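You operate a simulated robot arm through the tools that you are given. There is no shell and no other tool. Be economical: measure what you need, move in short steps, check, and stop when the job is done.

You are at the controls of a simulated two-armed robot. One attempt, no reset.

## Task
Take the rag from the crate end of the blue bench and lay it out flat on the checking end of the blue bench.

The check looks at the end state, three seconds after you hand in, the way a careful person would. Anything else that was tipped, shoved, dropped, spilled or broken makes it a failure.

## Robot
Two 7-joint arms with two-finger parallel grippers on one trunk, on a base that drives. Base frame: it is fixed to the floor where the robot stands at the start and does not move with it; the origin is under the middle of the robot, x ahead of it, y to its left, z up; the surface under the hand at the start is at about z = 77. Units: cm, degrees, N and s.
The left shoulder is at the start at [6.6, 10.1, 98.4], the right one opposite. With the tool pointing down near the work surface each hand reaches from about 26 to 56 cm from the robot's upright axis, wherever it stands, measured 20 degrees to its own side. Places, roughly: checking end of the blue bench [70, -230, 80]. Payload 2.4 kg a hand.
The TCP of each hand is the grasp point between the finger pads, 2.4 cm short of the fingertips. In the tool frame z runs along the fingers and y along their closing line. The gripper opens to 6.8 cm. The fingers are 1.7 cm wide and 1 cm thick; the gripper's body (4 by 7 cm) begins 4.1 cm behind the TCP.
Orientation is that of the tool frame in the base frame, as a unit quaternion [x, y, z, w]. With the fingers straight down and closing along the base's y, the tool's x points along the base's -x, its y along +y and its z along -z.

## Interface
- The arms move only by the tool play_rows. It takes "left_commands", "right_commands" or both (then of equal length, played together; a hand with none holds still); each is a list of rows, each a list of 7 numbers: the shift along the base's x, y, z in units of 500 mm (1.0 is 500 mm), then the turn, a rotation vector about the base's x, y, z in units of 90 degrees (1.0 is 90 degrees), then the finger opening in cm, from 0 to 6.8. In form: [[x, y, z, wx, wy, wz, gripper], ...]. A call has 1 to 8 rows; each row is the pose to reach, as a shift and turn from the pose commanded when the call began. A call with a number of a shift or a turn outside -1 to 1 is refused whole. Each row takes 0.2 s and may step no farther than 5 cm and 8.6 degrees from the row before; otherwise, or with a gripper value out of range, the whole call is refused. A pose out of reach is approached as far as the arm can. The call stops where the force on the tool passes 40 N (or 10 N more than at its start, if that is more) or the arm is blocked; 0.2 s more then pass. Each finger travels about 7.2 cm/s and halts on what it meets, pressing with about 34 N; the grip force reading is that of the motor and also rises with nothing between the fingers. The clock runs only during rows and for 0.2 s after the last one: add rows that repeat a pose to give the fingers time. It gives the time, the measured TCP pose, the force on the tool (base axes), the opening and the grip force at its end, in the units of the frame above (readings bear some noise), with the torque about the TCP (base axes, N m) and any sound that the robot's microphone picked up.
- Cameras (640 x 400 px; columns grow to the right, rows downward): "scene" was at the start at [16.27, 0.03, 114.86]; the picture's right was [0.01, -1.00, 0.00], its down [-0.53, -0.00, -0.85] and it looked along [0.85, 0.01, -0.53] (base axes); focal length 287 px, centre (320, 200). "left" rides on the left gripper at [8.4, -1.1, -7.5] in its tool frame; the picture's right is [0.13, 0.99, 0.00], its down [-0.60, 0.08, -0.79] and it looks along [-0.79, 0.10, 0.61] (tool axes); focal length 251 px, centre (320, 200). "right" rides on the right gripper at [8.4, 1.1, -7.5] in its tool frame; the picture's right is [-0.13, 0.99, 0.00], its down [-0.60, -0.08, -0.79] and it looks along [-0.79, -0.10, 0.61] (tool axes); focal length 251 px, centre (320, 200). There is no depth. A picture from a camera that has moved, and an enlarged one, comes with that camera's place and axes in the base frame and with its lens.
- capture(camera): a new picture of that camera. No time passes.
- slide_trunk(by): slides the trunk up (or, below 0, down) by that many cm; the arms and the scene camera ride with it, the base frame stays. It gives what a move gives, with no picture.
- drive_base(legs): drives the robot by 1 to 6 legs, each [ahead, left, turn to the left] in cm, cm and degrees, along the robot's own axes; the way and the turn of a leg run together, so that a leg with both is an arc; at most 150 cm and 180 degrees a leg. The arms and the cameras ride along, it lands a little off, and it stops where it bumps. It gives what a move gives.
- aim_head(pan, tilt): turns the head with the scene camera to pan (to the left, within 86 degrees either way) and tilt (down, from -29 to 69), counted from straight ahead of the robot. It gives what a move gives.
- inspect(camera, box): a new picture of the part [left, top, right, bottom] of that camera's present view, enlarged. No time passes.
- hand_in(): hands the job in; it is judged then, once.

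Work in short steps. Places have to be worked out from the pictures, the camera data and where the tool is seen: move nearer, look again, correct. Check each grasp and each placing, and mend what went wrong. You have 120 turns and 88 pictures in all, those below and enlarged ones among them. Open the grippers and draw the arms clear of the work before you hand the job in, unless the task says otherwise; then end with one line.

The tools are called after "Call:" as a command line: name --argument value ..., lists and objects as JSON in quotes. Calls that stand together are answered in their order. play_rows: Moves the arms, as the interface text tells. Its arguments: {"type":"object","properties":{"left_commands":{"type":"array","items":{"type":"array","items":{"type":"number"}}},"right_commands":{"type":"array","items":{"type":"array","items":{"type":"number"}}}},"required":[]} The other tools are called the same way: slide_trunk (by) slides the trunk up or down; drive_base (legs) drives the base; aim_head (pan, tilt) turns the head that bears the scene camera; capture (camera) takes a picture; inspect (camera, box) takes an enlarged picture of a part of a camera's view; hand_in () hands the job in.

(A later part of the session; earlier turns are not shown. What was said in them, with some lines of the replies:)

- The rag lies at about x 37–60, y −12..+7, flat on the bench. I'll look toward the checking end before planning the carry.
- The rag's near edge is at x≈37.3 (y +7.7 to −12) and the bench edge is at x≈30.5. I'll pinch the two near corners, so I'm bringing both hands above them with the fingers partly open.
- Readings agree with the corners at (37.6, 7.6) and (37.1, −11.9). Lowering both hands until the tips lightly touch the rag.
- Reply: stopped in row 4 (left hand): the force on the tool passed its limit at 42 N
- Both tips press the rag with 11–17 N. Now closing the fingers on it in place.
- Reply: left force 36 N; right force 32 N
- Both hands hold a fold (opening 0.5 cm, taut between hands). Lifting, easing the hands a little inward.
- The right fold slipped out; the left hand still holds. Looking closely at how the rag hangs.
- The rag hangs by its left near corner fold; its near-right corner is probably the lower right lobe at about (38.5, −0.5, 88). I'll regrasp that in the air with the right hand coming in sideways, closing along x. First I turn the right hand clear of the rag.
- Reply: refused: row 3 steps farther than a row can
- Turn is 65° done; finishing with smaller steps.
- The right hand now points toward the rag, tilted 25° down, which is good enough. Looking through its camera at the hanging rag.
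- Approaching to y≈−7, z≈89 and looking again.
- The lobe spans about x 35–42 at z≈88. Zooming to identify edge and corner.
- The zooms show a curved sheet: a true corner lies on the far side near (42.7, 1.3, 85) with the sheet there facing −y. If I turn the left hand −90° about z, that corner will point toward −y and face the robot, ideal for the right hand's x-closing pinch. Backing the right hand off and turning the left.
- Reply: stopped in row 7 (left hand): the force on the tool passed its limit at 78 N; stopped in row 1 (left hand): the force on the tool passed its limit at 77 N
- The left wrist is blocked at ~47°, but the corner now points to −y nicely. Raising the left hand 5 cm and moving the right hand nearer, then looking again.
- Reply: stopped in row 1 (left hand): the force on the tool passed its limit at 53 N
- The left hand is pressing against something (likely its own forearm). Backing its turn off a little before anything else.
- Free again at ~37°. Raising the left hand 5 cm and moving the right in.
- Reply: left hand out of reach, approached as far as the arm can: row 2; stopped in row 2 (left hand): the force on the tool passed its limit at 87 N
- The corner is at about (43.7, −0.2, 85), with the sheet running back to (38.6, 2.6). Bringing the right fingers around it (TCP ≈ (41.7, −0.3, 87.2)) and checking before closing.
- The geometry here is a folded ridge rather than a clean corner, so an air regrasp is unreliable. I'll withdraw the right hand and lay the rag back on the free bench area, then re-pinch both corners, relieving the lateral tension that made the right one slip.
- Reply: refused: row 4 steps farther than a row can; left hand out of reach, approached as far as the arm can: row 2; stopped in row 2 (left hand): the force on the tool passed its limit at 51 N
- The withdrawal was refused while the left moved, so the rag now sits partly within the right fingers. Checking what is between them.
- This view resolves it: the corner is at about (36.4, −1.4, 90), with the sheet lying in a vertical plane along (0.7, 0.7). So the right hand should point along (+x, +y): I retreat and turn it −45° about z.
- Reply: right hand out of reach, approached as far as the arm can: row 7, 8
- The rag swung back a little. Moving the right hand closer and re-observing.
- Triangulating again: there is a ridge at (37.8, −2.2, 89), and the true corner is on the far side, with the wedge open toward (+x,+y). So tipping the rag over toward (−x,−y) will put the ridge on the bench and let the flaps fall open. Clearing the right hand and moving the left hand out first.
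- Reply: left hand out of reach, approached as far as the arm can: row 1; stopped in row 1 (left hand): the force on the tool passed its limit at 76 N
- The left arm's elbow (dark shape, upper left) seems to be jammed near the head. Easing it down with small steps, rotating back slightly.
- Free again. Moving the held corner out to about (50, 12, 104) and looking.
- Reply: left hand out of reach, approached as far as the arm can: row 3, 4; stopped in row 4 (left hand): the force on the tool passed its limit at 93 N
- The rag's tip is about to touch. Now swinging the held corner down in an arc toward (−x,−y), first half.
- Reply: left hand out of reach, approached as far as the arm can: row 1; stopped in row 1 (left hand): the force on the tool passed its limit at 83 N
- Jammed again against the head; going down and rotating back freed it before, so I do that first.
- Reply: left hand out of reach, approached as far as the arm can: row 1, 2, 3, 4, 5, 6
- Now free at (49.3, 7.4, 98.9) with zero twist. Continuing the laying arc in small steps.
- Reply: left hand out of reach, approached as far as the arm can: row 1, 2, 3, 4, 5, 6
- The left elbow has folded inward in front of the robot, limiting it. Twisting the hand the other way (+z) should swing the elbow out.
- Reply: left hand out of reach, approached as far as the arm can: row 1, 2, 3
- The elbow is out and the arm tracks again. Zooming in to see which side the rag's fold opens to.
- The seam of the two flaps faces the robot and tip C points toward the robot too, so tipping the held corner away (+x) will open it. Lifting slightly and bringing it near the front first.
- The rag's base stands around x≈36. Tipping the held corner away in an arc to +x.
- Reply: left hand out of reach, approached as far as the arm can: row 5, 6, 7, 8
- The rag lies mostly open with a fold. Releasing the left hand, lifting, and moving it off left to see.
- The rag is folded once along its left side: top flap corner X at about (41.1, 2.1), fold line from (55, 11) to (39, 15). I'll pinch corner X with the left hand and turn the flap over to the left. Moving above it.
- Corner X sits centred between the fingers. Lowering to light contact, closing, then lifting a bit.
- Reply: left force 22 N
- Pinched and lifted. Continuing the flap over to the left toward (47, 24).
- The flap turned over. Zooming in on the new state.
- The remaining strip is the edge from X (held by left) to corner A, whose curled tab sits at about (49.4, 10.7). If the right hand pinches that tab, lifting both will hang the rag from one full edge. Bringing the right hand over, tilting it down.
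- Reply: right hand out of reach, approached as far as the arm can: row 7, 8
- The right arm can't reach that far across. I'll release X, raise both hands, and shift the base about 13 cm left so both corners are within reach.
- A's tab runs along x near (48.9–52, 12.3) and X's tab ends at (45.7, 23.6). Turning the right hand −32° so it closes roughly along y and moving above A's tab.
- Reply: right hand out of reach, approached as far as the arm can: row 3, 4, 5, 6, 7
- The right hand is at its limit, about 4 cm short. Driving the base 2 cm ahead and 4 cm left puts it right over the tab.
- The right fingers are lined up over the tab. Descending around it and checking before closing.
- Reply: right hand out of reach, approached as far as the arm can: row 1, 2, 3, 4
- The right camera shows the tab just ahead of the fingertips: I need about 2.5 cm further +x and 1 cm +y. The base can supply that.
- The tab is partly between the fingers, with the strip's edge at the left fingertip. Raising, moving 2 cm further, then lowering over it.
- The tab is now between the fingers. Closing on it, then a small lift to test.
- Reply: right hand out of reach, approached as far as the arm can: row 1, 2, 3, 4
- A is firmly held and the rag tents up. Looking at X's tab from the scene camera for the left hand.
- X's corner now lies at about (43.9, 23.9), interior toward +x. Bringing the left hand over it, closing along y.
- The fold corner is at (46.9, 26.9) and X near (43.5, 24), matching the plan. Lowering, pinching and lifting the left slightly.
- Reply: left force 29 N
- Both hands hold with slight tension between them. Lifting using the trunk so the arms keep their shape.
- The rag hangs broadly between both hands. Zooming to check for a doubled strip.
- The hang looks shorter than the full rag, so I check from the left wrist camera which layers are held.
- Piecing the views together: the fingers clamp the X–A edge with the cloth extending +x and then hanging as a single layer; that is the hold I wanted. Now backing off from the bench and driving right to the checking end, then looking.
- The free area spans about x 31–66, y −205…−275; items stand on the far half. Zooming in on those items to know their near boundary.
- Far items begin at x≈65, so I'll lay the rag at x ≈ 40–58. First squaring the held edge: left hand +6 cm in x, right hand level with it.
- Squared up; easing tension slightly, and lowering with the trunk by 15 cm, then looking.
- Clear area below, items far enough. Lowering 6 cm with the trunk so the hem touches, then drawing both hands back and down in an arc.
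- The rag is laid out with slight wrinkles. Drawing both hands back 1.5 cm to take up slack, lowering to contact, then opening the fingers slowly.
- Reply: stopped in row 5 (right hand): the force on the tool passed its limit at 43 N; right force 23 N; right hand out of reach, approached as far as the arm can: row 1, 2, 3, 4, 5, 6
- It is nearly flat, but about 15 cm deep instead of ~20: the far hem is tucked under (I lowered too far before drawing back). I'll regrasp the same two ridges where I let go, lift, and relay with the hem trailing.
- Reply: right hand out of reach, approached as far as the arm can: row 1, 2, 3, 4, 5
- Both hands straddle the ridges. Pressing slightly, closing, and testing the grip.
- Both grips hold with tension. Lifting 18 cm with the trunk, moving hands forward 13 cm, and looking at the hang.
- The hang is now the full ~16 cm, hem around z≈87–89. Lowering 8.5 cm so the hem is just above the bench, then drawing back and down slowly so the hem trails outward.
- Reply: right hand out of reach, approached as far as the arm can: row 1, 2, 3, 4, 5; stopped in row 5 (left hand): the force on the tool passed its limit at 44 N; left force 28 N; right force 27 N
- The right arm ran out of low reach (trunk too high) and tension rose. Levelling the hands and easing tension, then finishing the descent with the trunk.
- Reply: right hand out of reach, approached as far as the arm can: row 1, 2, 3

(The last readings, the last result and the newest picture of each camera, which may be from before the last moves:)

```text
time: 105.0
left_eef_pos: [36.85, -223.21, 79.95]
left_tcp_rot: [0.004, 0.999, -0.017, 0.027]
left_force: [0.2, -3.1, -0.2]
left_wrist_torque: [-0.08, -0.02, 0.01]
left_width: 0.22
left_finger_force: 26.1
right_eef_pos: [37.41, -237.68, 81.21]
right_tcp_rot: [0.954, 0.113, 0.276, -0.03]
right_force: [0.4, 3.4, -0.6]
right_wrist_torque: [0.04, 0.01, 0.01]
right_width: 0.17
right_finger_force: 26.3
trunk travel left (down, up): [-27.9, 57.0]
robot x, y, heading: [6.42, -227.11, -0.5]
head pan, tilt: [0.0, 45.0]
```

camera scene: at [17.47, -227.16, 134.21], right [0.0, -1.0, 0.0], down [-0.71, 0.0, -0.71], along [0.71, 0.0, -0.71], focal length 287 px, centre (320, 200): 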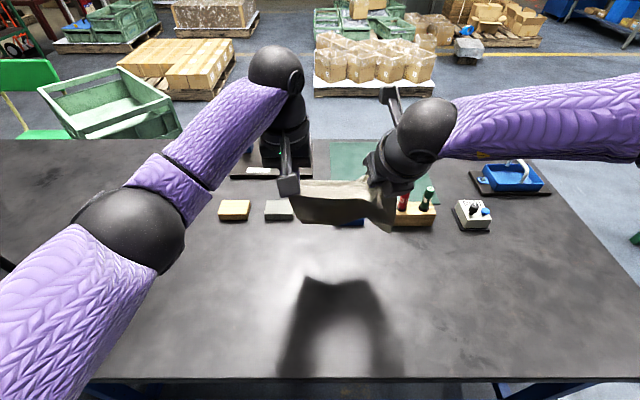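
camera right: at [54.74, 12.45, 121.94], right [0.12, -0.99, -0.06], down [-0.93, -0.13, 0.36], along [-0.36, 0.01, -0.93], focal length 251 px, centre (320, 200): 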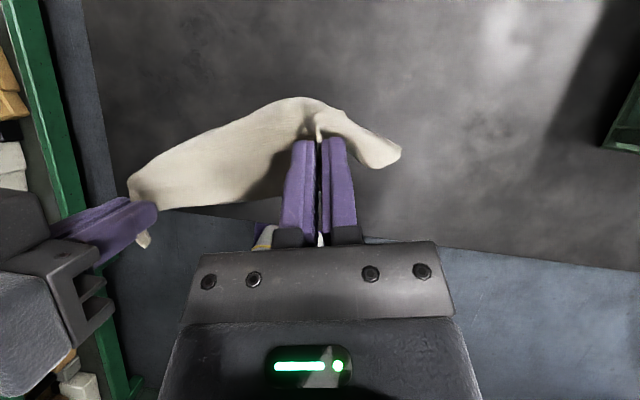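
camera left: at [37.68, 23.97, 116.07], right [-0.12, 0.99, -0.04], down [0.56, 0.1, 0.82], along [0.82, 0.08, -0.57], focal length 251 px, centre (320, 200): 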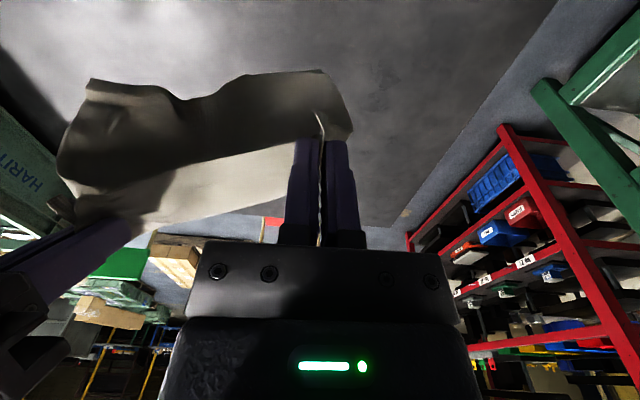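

Right is still 1.3 cm higher; levelling with the trunk, then a 2 cm base pull-back to straighten the rag, and a look.

Call:
play_rows --left_commands '[[0, 0, 0.026, 0, 0, 0, 0], [0, 0, 0.026, 0, 0, 0, 0]]'

Call:
slide_trunk --by -1.5

Call:
drive_base --legs '[[-2, 0, 0]]'

Call:
inspect --camera "scene" --box '[240, 200, 440, 325]'

```text
time: 105.6
left_eef_pos: [36.89, -223.24, 81.24]
left_tcp_rot: [0.004, 0.999, -0.019, 0.027]
left_force: [0.3, -2.7, -0.4]
left_wrist_torque: [-0.06, 0.01, -0.02]
left_width: 0.22
left_finger_force: 26.3
right_eef_pos: [37.26, -237.73, 81.1]
right_tcp_rot: [0.954, 0.112, 0.277, -0.029]
right_force: [-0.5, 3.2, 0.2]
right_wrist_torque: [0.07, 0.04, 0.03]
right_width: 0.19
right_finger_force: 26.4
trunk travel left (down, up): [-27.9, 57.0]
robot x, y, heading: [6.14, -227.34, -0.0]
head pan, tilt: [0.0, 45.0]
```

```text
time: 106.2
left_eef_pos: [37.01, -223.22, 79.77]
left_tcp_rot: [0.004, 0.999, -0.018, 0.026]
left_force: [0.2, -2.5, -0.4]
left_wrist_torque: [-0.06, -0.01, -0.04]
left_width: 0.24
left_finger_force: 26.4
right_eef_pos: [37.3, -237.65, 79.58]
right_tcp_rot: [0.954, 0.112, 0.276, -0.029]
right_force: [0.0, 2.9, 5.6]
right_wrist_torque: [0.07, -0.11, 0.0]
right_width: 0.19
right_finger_force: 25.9
trunk travel left (down, up): [-26.4, 58.6]
robot x, y, heading: [6.01, -227.06, 0.0]
head pan, tilt: [0.0, 45.0]
```

```text
time: 107.0
left_eef_pos: [34.97, -223.25, 79.78]
left_tcp_rot: [0.005, 0.999, -0.018, 0.026]
left_force: [-0.1, -2.3, 0.2]
left_wrist_torque: [-0.04, -0.02, -0.04]
left_width: 0.23
left_finger_force: 26.7
right_eef_pos: [35.37, -237.64, 79.74]
right_tcp_rot: [0.954, 0.112, 0.276, -0.029]
right_force: [-1.1, 2.3, 5.0]
right_wrist_torque: [0.1, 0.02, 0.06]
right_width: 0.18
right_finger_force: 26.4
trunk travel left (down, up): [-26.4, 58.6]
robot x, y, heading: [3.94, -227.06, -0.0]
head pan, tilt: [0.0, 45.0]
```

```text
3.20 times, centred on (340, 262) of scene
camera zoom: at [18.04, -227.15, 119.46], right [0.0, -1.0, 0.0], down [-0.71, 0.0, -0.71], along [0.71, 0.0, -0.71], focal length 917 px, centre (256, 0)
```

zoom: 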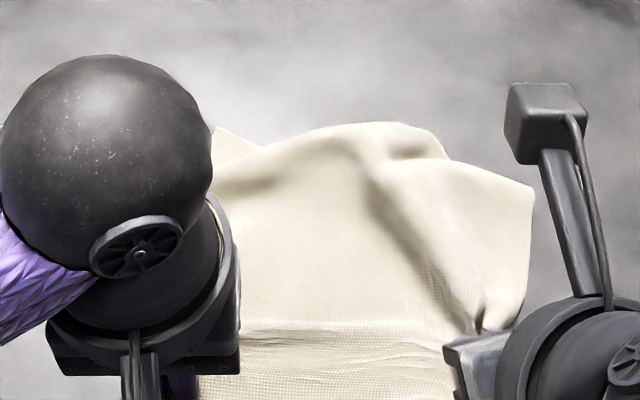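

The rag is flat on the bench with one mild ridge toward the right grip. Releasing slowly in place, then lifting straight up and drawing both hands clear.

Call:
play_rows --left_commands '[[0, 0, 0, 0, 0, 0, 0.8], [0, 0, 0, 0, 0, 0, 1.6], [0, 0, 0, 0, 0, 0, 2.6], [0, 0, 0, 0, 0, 0, 3.6], [0, 0, 0.03, 0, 0, 0, 3.6], [0, 0, 0.1, 0, 0, 0, 3.6], [0, 0.06, 0.16, 0, 0, 0, 3.6], [0, 0.14, 0.2, 0, 0, 0, 3.6]]' --right_commands '[[0, 0, 0.002, 0, 0, 0, 0.8], [0, 0, 0.002, 0, 0, 0, 1.6], [0, 0, 0.002, 0, 0, 0, 2.6], [0, 0, 0.002, 0, 0, 0, 3.6], [-0.01, 0, 0.03, 0, 0, 0, 3.6], [-0.04, 0, 0.1, 0, 0, 0, 3.6], [-0.04, -0.06, 0.16, 0, 0, 0, 3.6], [-0.04, -0.14, 0.2, 0, 0, 0, 3.6]]'

Call:
inspect --camera "scene" --box '[240, 200, 440, 335]'

```text
time: 108.8
left_eef_pos: [35.0, -216.37, 89.62]
left_tcp_rot: [0.005, 0.999, -0.019, 0.027]
left_force: [0.3, 0.6, -0.6]
left_wrist_torque: [0.02, 0.01, 0.01]
left_width: 3.63
left_finger_force: 0.0
right_eef_pos: [36.98, -245.44, 89.39]
right_tcp_rot: [0.955, 0.111, 0.274, -0.031]
right_force: [0.7, -0.4, 0.2]
right_wrist_torque: [0.0, -0.07, -0.01]
right_width: 3.59
right_finger_force: 0.0
right hand out of reach, approached as far as the arm can: row 6, 7, 8
trunk travel left (down, up): [-26.4, 58.6]
robot x, y, heading: [3.61, -226.94, 0.1]
head pan, tilt: [0.0, 45.0]
```

```text
2.96 times, centred on (340, 268) of scene
camera zoom: at [18.02, -227.18, 119.46], right [0.0, -1.0, 0.0], down [-0.71, 0.0, -0.71], along [0.71, 0.0, -0.71], focal length 849 px, centre (261, 0)
```

zoom: 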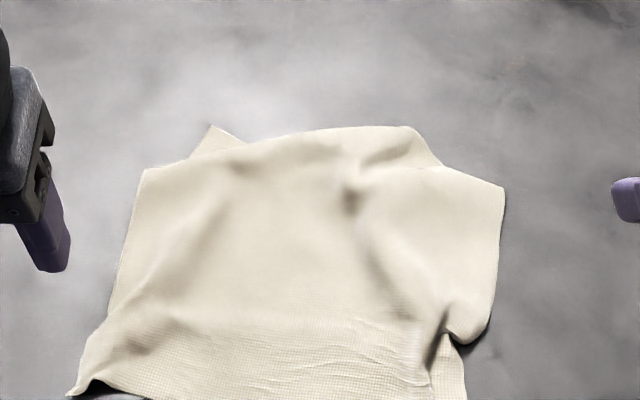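

About 16 × 21 cm is covered; the far hem is still partly tucked, with a far-left corner flap peeking out. Zooming on the far edge to plan a small pull.

Call:
inspect --camera "scene" --box '[270, 225, 420, 325]'

```text
4.00 times, centred on (345, 275) of scene
camera zoom: at [18.02, -227.18, 119.46], right [0.0, -1.0, 0.0], down [-0.71, 0.0, -0.71], along [0.71, 0.0, -0.71], focal length 1147 px, centre (220, -100)
```

zoom: 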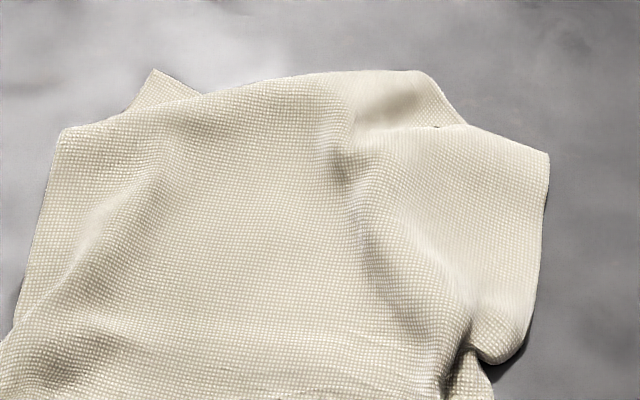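

The far-left corner P peeks out at about (49.2, −224.3); its proper place is roughly (51.5, −221). I'll pinch just that tip with the left hand and draw it outward.

Call:
play_rows --left_commands '[[0.067, -0.04, 0, 0, 0, 0, 2.6], [0.134, -0.08, 0, 0, 0, 0, 2.6], [0.2, -0.12, -0.02, 0, 0, 0, 2.6], [0.268, -0.161, -0.06, 0, 0, 0, 2.6], [0.268, -0.161, -0.13, 0, 0, 0, 2.6], [0.268, -0.161, -0.19, 0, 0, 0, 2.6], [0.268, -0.161, -0.202, 0, 0, 0, 2.6], [0.268, -0.161, -0.204, 0, 0, 0, 2.6]]'

Call:
play_rows --left_commands '[[0, 0, 0, 0, 0, 0, 1.5], [0, 0, 0, 0, 0, 0, 0], [0, 0, 0, 0, 0, 0, 0], [0, 0, 0, 0, 0, 0, 0]]'

```text
time: 110.6
left_eef_pos: [48.36, -224.3, 79.65]
left_tcp_rot: [0.004, 0.999, -0.018, 0.028]
left_force: [0.0, 1.0, 0.0]
left_wrist_torque: [0.0, -0.01, 0.02]
left_width: 2.62
left_finger_force: 0.1
right_eef_pos: [37.06, -245.45, 89.35]
right_tcp_rot: [0.954, 0.112, 0.276, -0.029]
right_force: [0.9, -0.2, 0.9]
right_wrist_torque: [0.01, 0.01, -0.02]
right_width: 3.6
right_finger_force: 0.1
trunk travel left (down, up): [-26.4, 58.6]
robot x, y, heading: [4.04, -227.16, -0.2]
head pan, tilt: [0.0, 45.0]
```

```text
time: 111.6
left_eef_pos: [48.37, -224.34, 79.65]
left_tcp_rot: [0.004, 0.999, -0.017, 0.027]
left_force: [0.1, 0.0, -0.3]
left_wrist_torque: [-0.05, 0.0, -0.05]
left_width: 0.0
left_finger_force: 23.5
right_eef_pos: [37.05, -245.31, 89.4]
right_tcp_rot: [0.954, 0.112, 0.276, -0.03]
right_force: [0.5, 0.5, -0.6]
right_wrist_torque: [0.01, 0.0, -0.01]
right_width: 3.6
right_finger_force: 0.0
trunk travel left (down, up): [-26.4, 58.6]
robot x, y, heading: [3.89, -226.9, -0.2]
head pan, tilt: [0.0, 45.0]
```

Closed to zero: missed, the tips were just above the cloth. Opening, lowering until contact is felt, and closing again slightly further in.

Call:
play_rows --left_commands '[[0, 0, 0.01, 0, 0, 0, 1.5], [-0.006, 0, 0.01, 0, 0, 0, 2.4], [-0.006, 0, 0.0, 0, 0, 0, 2.4], [-0.006, 0, -0.006, 0, 0, 0, 2.4], [-0.006, 0, -0.008, 0, 0, 0, 2.4], [-0.006, 0, -0.008, 0, 0, 0, 1.2], [-0.006, 0, -0.008, 0, 0, 0, 0], [-0.006, 0, -0.008, 0, 0, 0, 0]]'

```text
time: 113.0
left_eef_pos: [48.17, -224.1, 79.41]
left_tcp_rot: [0.002, 0.999, -0.018, 0.031]
left_force: [1.8, 0.0, 19.4]
left_wrist_torque: [-0.03, 0.13, -0.03]
left_width: 0.15
left_finger_force: 18.9
right_eef_pos: [37.0, -245.32, 89.36]
right_tcp_rot: [0.954, 0.112, 0.277, -0.03]
right_force: [1.0, 0.7, 0.0]
right_wrist_torque: [0.01, -0.03, 0.0]
right_width: 3.6
right_finger_force: 0.1
trunk travel left (down, up): [-26.4, 58.6]
robot x, y, heading: [4.21, -226.44, 0.1]
head pan, tilt: [0.0, 45.0]
stopped in row 7 (left hand): the force on the tool passed its limit at 43 N (the readings are from after the stop); the commanded pose is now the measured one
```

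Contact now, nearly closed with 0.15 cm of cloth. Finishing the squeeze and lifting a few millimetres to see whether it is held.

Call:
play_rows --left_commands '[[0, 0, 0.002, 0, 0, 0, 0], [0, 0, 0.004, 0, 0, 0, 0], [0, 0, 0.01, 0, 0, 0, 0], [0.01, 0.015, 0.014, 0, 0, 0, 0], [0.01, 0.015, 0.014, 0, 0, 0, 0]]'

```text
time: 114.2
left_eef_pos: [48.79, -223.49, 80.03]
left_tcp_rot: [0.003, 0.999, -0.017, 0.028]
left_force: [0.0, 0.2, -0.6]
left_wrist_torque: [-0.05, -0.01, 0.01]
left_width: 0.15
left_finger_force: 25.8
right_eef_pos: [37.1, -245.38, 89.42]
right_tcp_rot: [0.954, 0.113, 0.276, -0.03]
right_force: [-0.2, 0.2, 0.0]
right_wrist_torque: [-0.02, -0.01, 0.02]
right_width: 3.62
right_finger_force: 0.0
trunk travel left (down, up): [-26.4, 58.6]
robot x, y, heading: [4.26, -227.11, -0.1]
head pan, tilt: [0.0, 45.0]
```

Cloth is held. Drawing it slowly outward by (+2.4, +2.8) at low height, then releasing and lifting off.

Call:
play_rows --left_commands '[[0.01, 0.012, 0, 0, 0, 0, 0], [0.02, 0.024, 0, 0, 0, 0, 0], [0.03, 0.036, 0, 0, 0, 0, 0], [0.04, 0.048, 0, 0, 0, 0, 0], [0.05, 0.058, 0, 0, 0, 0, 0], [0.05, 0.058, 0, 0, 0, 0, 0]]'

Call:
inspect --camera "scene" --box '[240, 200, 440, 335]'

```text
time: 115.6
left_eef_pos: [51.09, -220.57, 80.03]
left_tcp_rot: [0.003, 0.999, -0.017, 0.029]
left_force: [-0.4, 0.9, -0.1]
left_wrist_torque: [-0.02, -0.02, -0.01]
left_width: 0.13
left_finger_force: 26.1
right_eef_pos: [36.93, -245.37, 89.45]
right_tcp_rot: [0.954, 0.114, 0.275, -0.03]
right_force: [-0.5, -0.3, 0.2]
right_wrist_torque: [0.0, 0.03, 0.0]
right_width: 3.6
right_finger_force: 0.0
trunk travel left (down, up): [-26.4, 58.6]
robot x, y, heading: [4.01, -226.5, -0.2]
head pan, tilt: [0.0, 45.0]
```

```text
2.96 times, centred on (340, 268) of scene
camera zoom: at [18.06, -227.14, 119.46], right [0.0, -1.0, 0.0], down [-0.71, 0.0, -0.71], along [0.71, 0.0, -0.71], focal length 849 px, centre (261, 0)
```

zoom: 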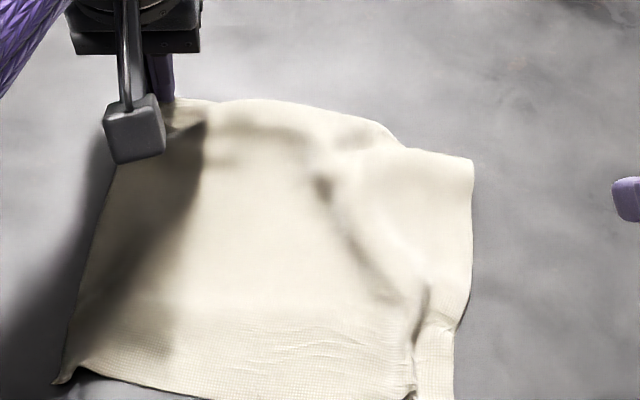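

Much better: the far-left corner is out. The far-right corner at about (46.8, −239.5) still has a pleat behind it; with the left holding as anchor, I'll pinch that corner with the right hand. Moving above it first.

Call:
play_rows --right_commands '[[0.05, 0, 0, 0, 0, 0, 2.6], [0.1, 0.03, 0, 0, 0, 0, 2.6], [0.15, 0.06, -0.02, 0, 0, 0, 2.6], [0.19, 0.1, -0.05, 0, 0, 0, 2.6], [0.22, 0.126, -0.09, 0, 0, 0, 2.6], [0.22, 0.126, -0.11, 0, 0, 0, 2.6]]'

```text
time: 117.0
left_eef_pos: [51.14, -220.57, 80.01]
left_tcp_rot: [0.004, 0.999, -0.017, 0.029]
left_force: [0.0, -0.2, 0.2]
left_wrist_torque: [-0.02, 0.01, 0.0]
left_width: 0.14
left_finger_force: 25.8
right_eef_pos: [48.01, -239.03, 83.89]
right_tcp_rot: [0.954, 0.112, 0.276, -0.03]
right_force: [0.2, -0.2, 0.3]
right_wrist_torque: [-0.02, 0.05, -0.04]
right_width: 2.58
right_finger_force: 0.1
trunk travel left (down, up): [-26.4, 58.6]
robot x, y, heading: [4.19, -227.23, -0.0]
head pan, tilt: [0.0, 45.0]
```

Reading is (48.0, −239.0, 83.9); correcting to (44.4, −238.3), lowering to contact, and closing.

Call:
play_rows --right_commands '[[-0.04, 0.007, -0.01, 0, 0, 0, 2.6], [-0.072, 0.014, -0.04, 0, 0, 0, 2.6], [-0.072, 0.014, -0.07, 0, 0, 0, 2.6], [-0.072, 0.014, -0.084, 0, 0, 0, 2.6], [-0.072, 0.014, -0.088, 0, 0, 0, 2.6], [-0.072, 0.014, -0.088, 0, 0, 0, 1.3], [-0.072, 0.014, -0.088, 0, 0, 0, 0], [-0.072, 0.014, -0.088, 0, 0, 0, 0]]'

```text
time: 118.8
left_eef_pos: [51.14, -220.52, 79.99]
left_tcp_rot: [0.004, 0.999, -0.018, 0.028]
left_force: [-0.8, -0.5, 0.7]
left_wrist_torque: [-0.02, 0.02, -0.02]
left_width: 0.15
left_finger_force: 25.9
right_eef_pos: [44.47, -238.27, 79.51]
right_tcp_rot: [0.954, 0.112, 0.276, -0.03]
right_force: [0.6, 0.0, 8.1]
right_wrist_torque: [0.08, -0.05, 0.04]
right_width: 0.19
right_finger_force: 26.2
trunk travel left (down, up): [-26.4, 58.6]
robot x, y, heading: [4.22, -227.24, -0.0]
head pan, tilt: [0.0, 45.0]
```

Held (0.19 cm). Drawing the right corner outward (+x 3 cm, slightly −y) at low height, watching the tension.

Call:
play_rows --right_commands '[[0, 0, 0.008, 0, 0, 0, 0], [0.016, -0.002, 0.01, 0, 0, 0, 0], [0.032, -0.005, 0.01, 0, 0, 0, 0], [0.048, -0.008, 0.01, 0, 0, 0, 0], [0.06, -0.01, 0.01, 0, 0, 0, 0], [0.06, -0.01, 0.01, 0, 0, 0, 0]]'

```text
time: 120.2
left_eef_pos: [51.15, -220.43, 79.94]
left_tcp_rot: [0.003, 0.999, -0.018, 0.029]
left_force: [0.5, -0.3, -0.2]
left_wrist_torque: [-0.04, -0.02, 0.01]
left_width: 0.12
left_finger_force: 25.8
right_eef_pos: [47.47, -238.7, 79.95]
right_tcp_rot: [0.954, 0.112, 0.276, -0.029]
right_force: [0.0, 0.6, -0.2]
right_wrist_torque: [0.01, -0.02, -0.03]
right_width: 0.21
right_finger_force: 25.8
trunk travel left (down, up): [-26.4, 58.6]
robot x, y, heading: [4.2, -226.91, -0.1]
head pan, tilt: [0.0, 45.0]
```

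No tension yet, so there is still slack in the pleat; drawing the right hand sideways 2 cm.

Call:
play_rows --right_commands '[[0.004, -0.01, 0, 0, 0, 0, 0], [0.006, -0.02, 0, 0, 0, 0, 0], [0.01, -0.03, 0, 0, 0, 0, 0], [0.012, -0.04, 0, 0, 0, 0, 0], [0.012, -0.04, 0, 0, 0, 0, 0]]'

```text
time: 121.4
left_eef_pos: [51.07, -220.63, 79.97]
left_tcp_rot: [0.003, 0.999, -0.018, 0.028]
left_force: [-0.5, -2.6, 0.4]
left_wrist_torque: [-0.09, 0.01, -0.01]
left_width: 0.13
left_finger_force: 25.7
right_eef_pos: [48.16, -240.61, 80.02]
right_tcp_rot: [0.954, 0.112, 0.276, -0.03]
right_force: [0.3, 3.2, 1.1]
right_wrist_torque: [0.04, 0.0, 0.06]
right_width: 0.16
right_finger_force: 26.2
trunk travel left (down, up): [-26.4, 58.6]
robot x, y, heading: [4.11, -226.87, 0.0]
head pan, tilt: [0.0, 45.0]
```

The far edge is taut now. Drawing both hands 1 cm further out, then lowering and releasing both, lifting straight up and away.

Call:
play_rows --left_commands '[[0.01, 0, 0, 0, 0, 0, 0], [0.02, 0, 0, 0, 0, 0, 0], [0.02, -0.002, -0.004, 0, 0, 0, 0], [0.02, -0.002, -0.006, 0, 0, 0, 0.8], [0.02, -0.002, -0.006, 0, 0, 0, 1.6], [0.02, -0.002, -0.006, 0, 0, 0, 2.4], [0.02, -0.002, -0.006, 0, 0, 0, 3.2], [0.02, -0.002, 0.01, 0, 0, 0, 3.2]]' --right_commands '[[0.01, 0, 0, 0, 0, 0, 0], [0.02, 0, 0, 0, 0, 0, 0], [0.02, 0.002, -0.004, 0, 0, 0, 0], [0.02, 0.002, -0.006, 0, 0, 0, 0.8], [0.02, 0.002, -0.006, 0, 0, 0, 1.6], [0.02, 0.002, -0.006, 0, 0, 0, 2.4], [0.02, 0.002, -0.006, 0, 0, 0, 3.2], [0.02, 0.002, 0.01, 0, 0, 0, 3.2]]'

Call:
play_rows --left_commands '[[0, 0, 0.06, 0, 0, 0, 3.2], [0, 0, 0.14, 0, 0, 0, 3.2], [-0.02, 0.05, 0.2, 0, 0, 0, 3.2], [-0.06, 0.12, 0.24, 0, 0, 0, 3.2], [-0.1, 0.19, 0.26, 0, 0, 0, 3.2]]' --right_commands '[[-0.01, 0, 0.06, 0, 0, 0, 3.2], [-0.03, 0, 0.14, 0, 0, 0, 3.2], [-0.05, -0.05, 0.2, 0, 0, 0, 3.2], [-0.09, -0.12, 0.23, 0, 0, 0, 3.2], [-0.13, -0.19, 0.25, 0, 0, 0, 3.2]]'

Call:
inspect --camera "scene" --box '[230, 195, 450, 340]'

```text
time: 123.2
left_eef_pos: [52.11, -220.63, 80.49]
left_tcp_rot: [0.003, 0.999, -0.017, 0.028]
left_force: [0.2, 0.3, -0.1]
left_wrist_torque: [0.0, 0.01, 0.01]
left_width: 3.2
left_finger_force: 0.0
right_eef_pos: [49.11, -240.64, 80.35]
right_tcp_rot: [0.955, 0.112, 0.274, -0.03]
right_force: [-0.7, 0.7, -0.1]
right_wrist_torque: [0.0, 0.0, -0.01]
right_width: 3.21
right_finger_force: 0.0
trunk travel left (down, up): [-26.4, 58.6]
robot x, y, heading: [4.48, -227.12, -0.2]
head pan, tilt: [0.0, 45.0]
```

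```text
time: 124.4
left_eef_pos: [46.99, -211.07, 93.5]
left_tcp_rot: [0.004, 0.999, -0.017, 0.029]
left_force: [-0.1, -0.1, -0.5]
left_wrist_torque: [-0.02, -0.06, 0.04]
left_width: 3.2
left_finger_force: 0.0
right_eef_pos: [42.5, -250.2, 93.23]
right_tcp_rot: [0.954, 0.114, 0.276, -0.031]
right_force: [0.4, -0.2, 0.3]
right_wrist_torque: [-0.02, 0.04, 0.02]
right_width: 3.18
right_finger_force: 0.0
trunk travel left (down, up): [-26.4, 58.6]
robot x, y, heading: [4.21, -227.03, -0.3]
head pan, tilt: [0.0, 45.0]
```

```text
2.76 times, centred on (340, 268) of scene
camera zoom: at [18.04, -227.14, 119.46], right [0.0, -1.0, 0.0], down [-0.71, 0.0, -0.71], along [0.71, 0.0, -0.71], focal length 791 px, centre (265, 14)
```

zoom: 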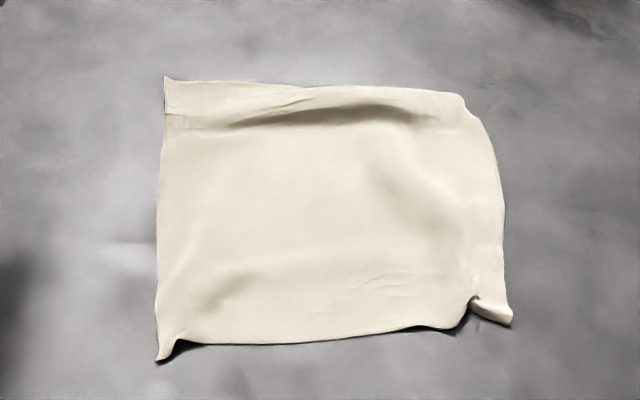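

The rag now lies as a clean rectangle, about x 36–53, y −220…−242, with only small corner curls. Backing the robot away so the arms are clear.

Call:
drive_base --legs '[[-30, 0, 0]]'

Call:
hand_in

```text
time: 126.5
left_eef_pos: [17.36, -211.06, 93.47]
left_tcp_rot: [0.0, 0.999, -0.018, 0.029]
left_force: [0.3, 0.0, -0.2]
left_wrist_torque: [0.01, 0.0, 0.0]
left_width: 3.21
left_finger_force: 0.2
right_eef_pos: [13.0, -250.01, 93.27]
right_tcp_rot: [0.954, 0.116, 0.276, -0.031]
right_force: [-0.4, 0.5, -0.2]
right_wrist_torque: [-0.02, 0.01, 0.04]
right_width: 3.2
right_finger_force: 0.0
trunk travel left (down, up): [-26.4, 58.6]
robot x, y, heading: [-25.3, -226.98, 0.5]
head pan, tilt: [0.0, 45.0]
```

```text
The job is handed in.
```

The rag is spread out on the checking end of the blue bench at about x 36–53, y −220 to −242, flat except for a small fold at the near-right corner and slight curls and wrinkles; nothing else was seen to move, the grippers are open and the arms are clear.
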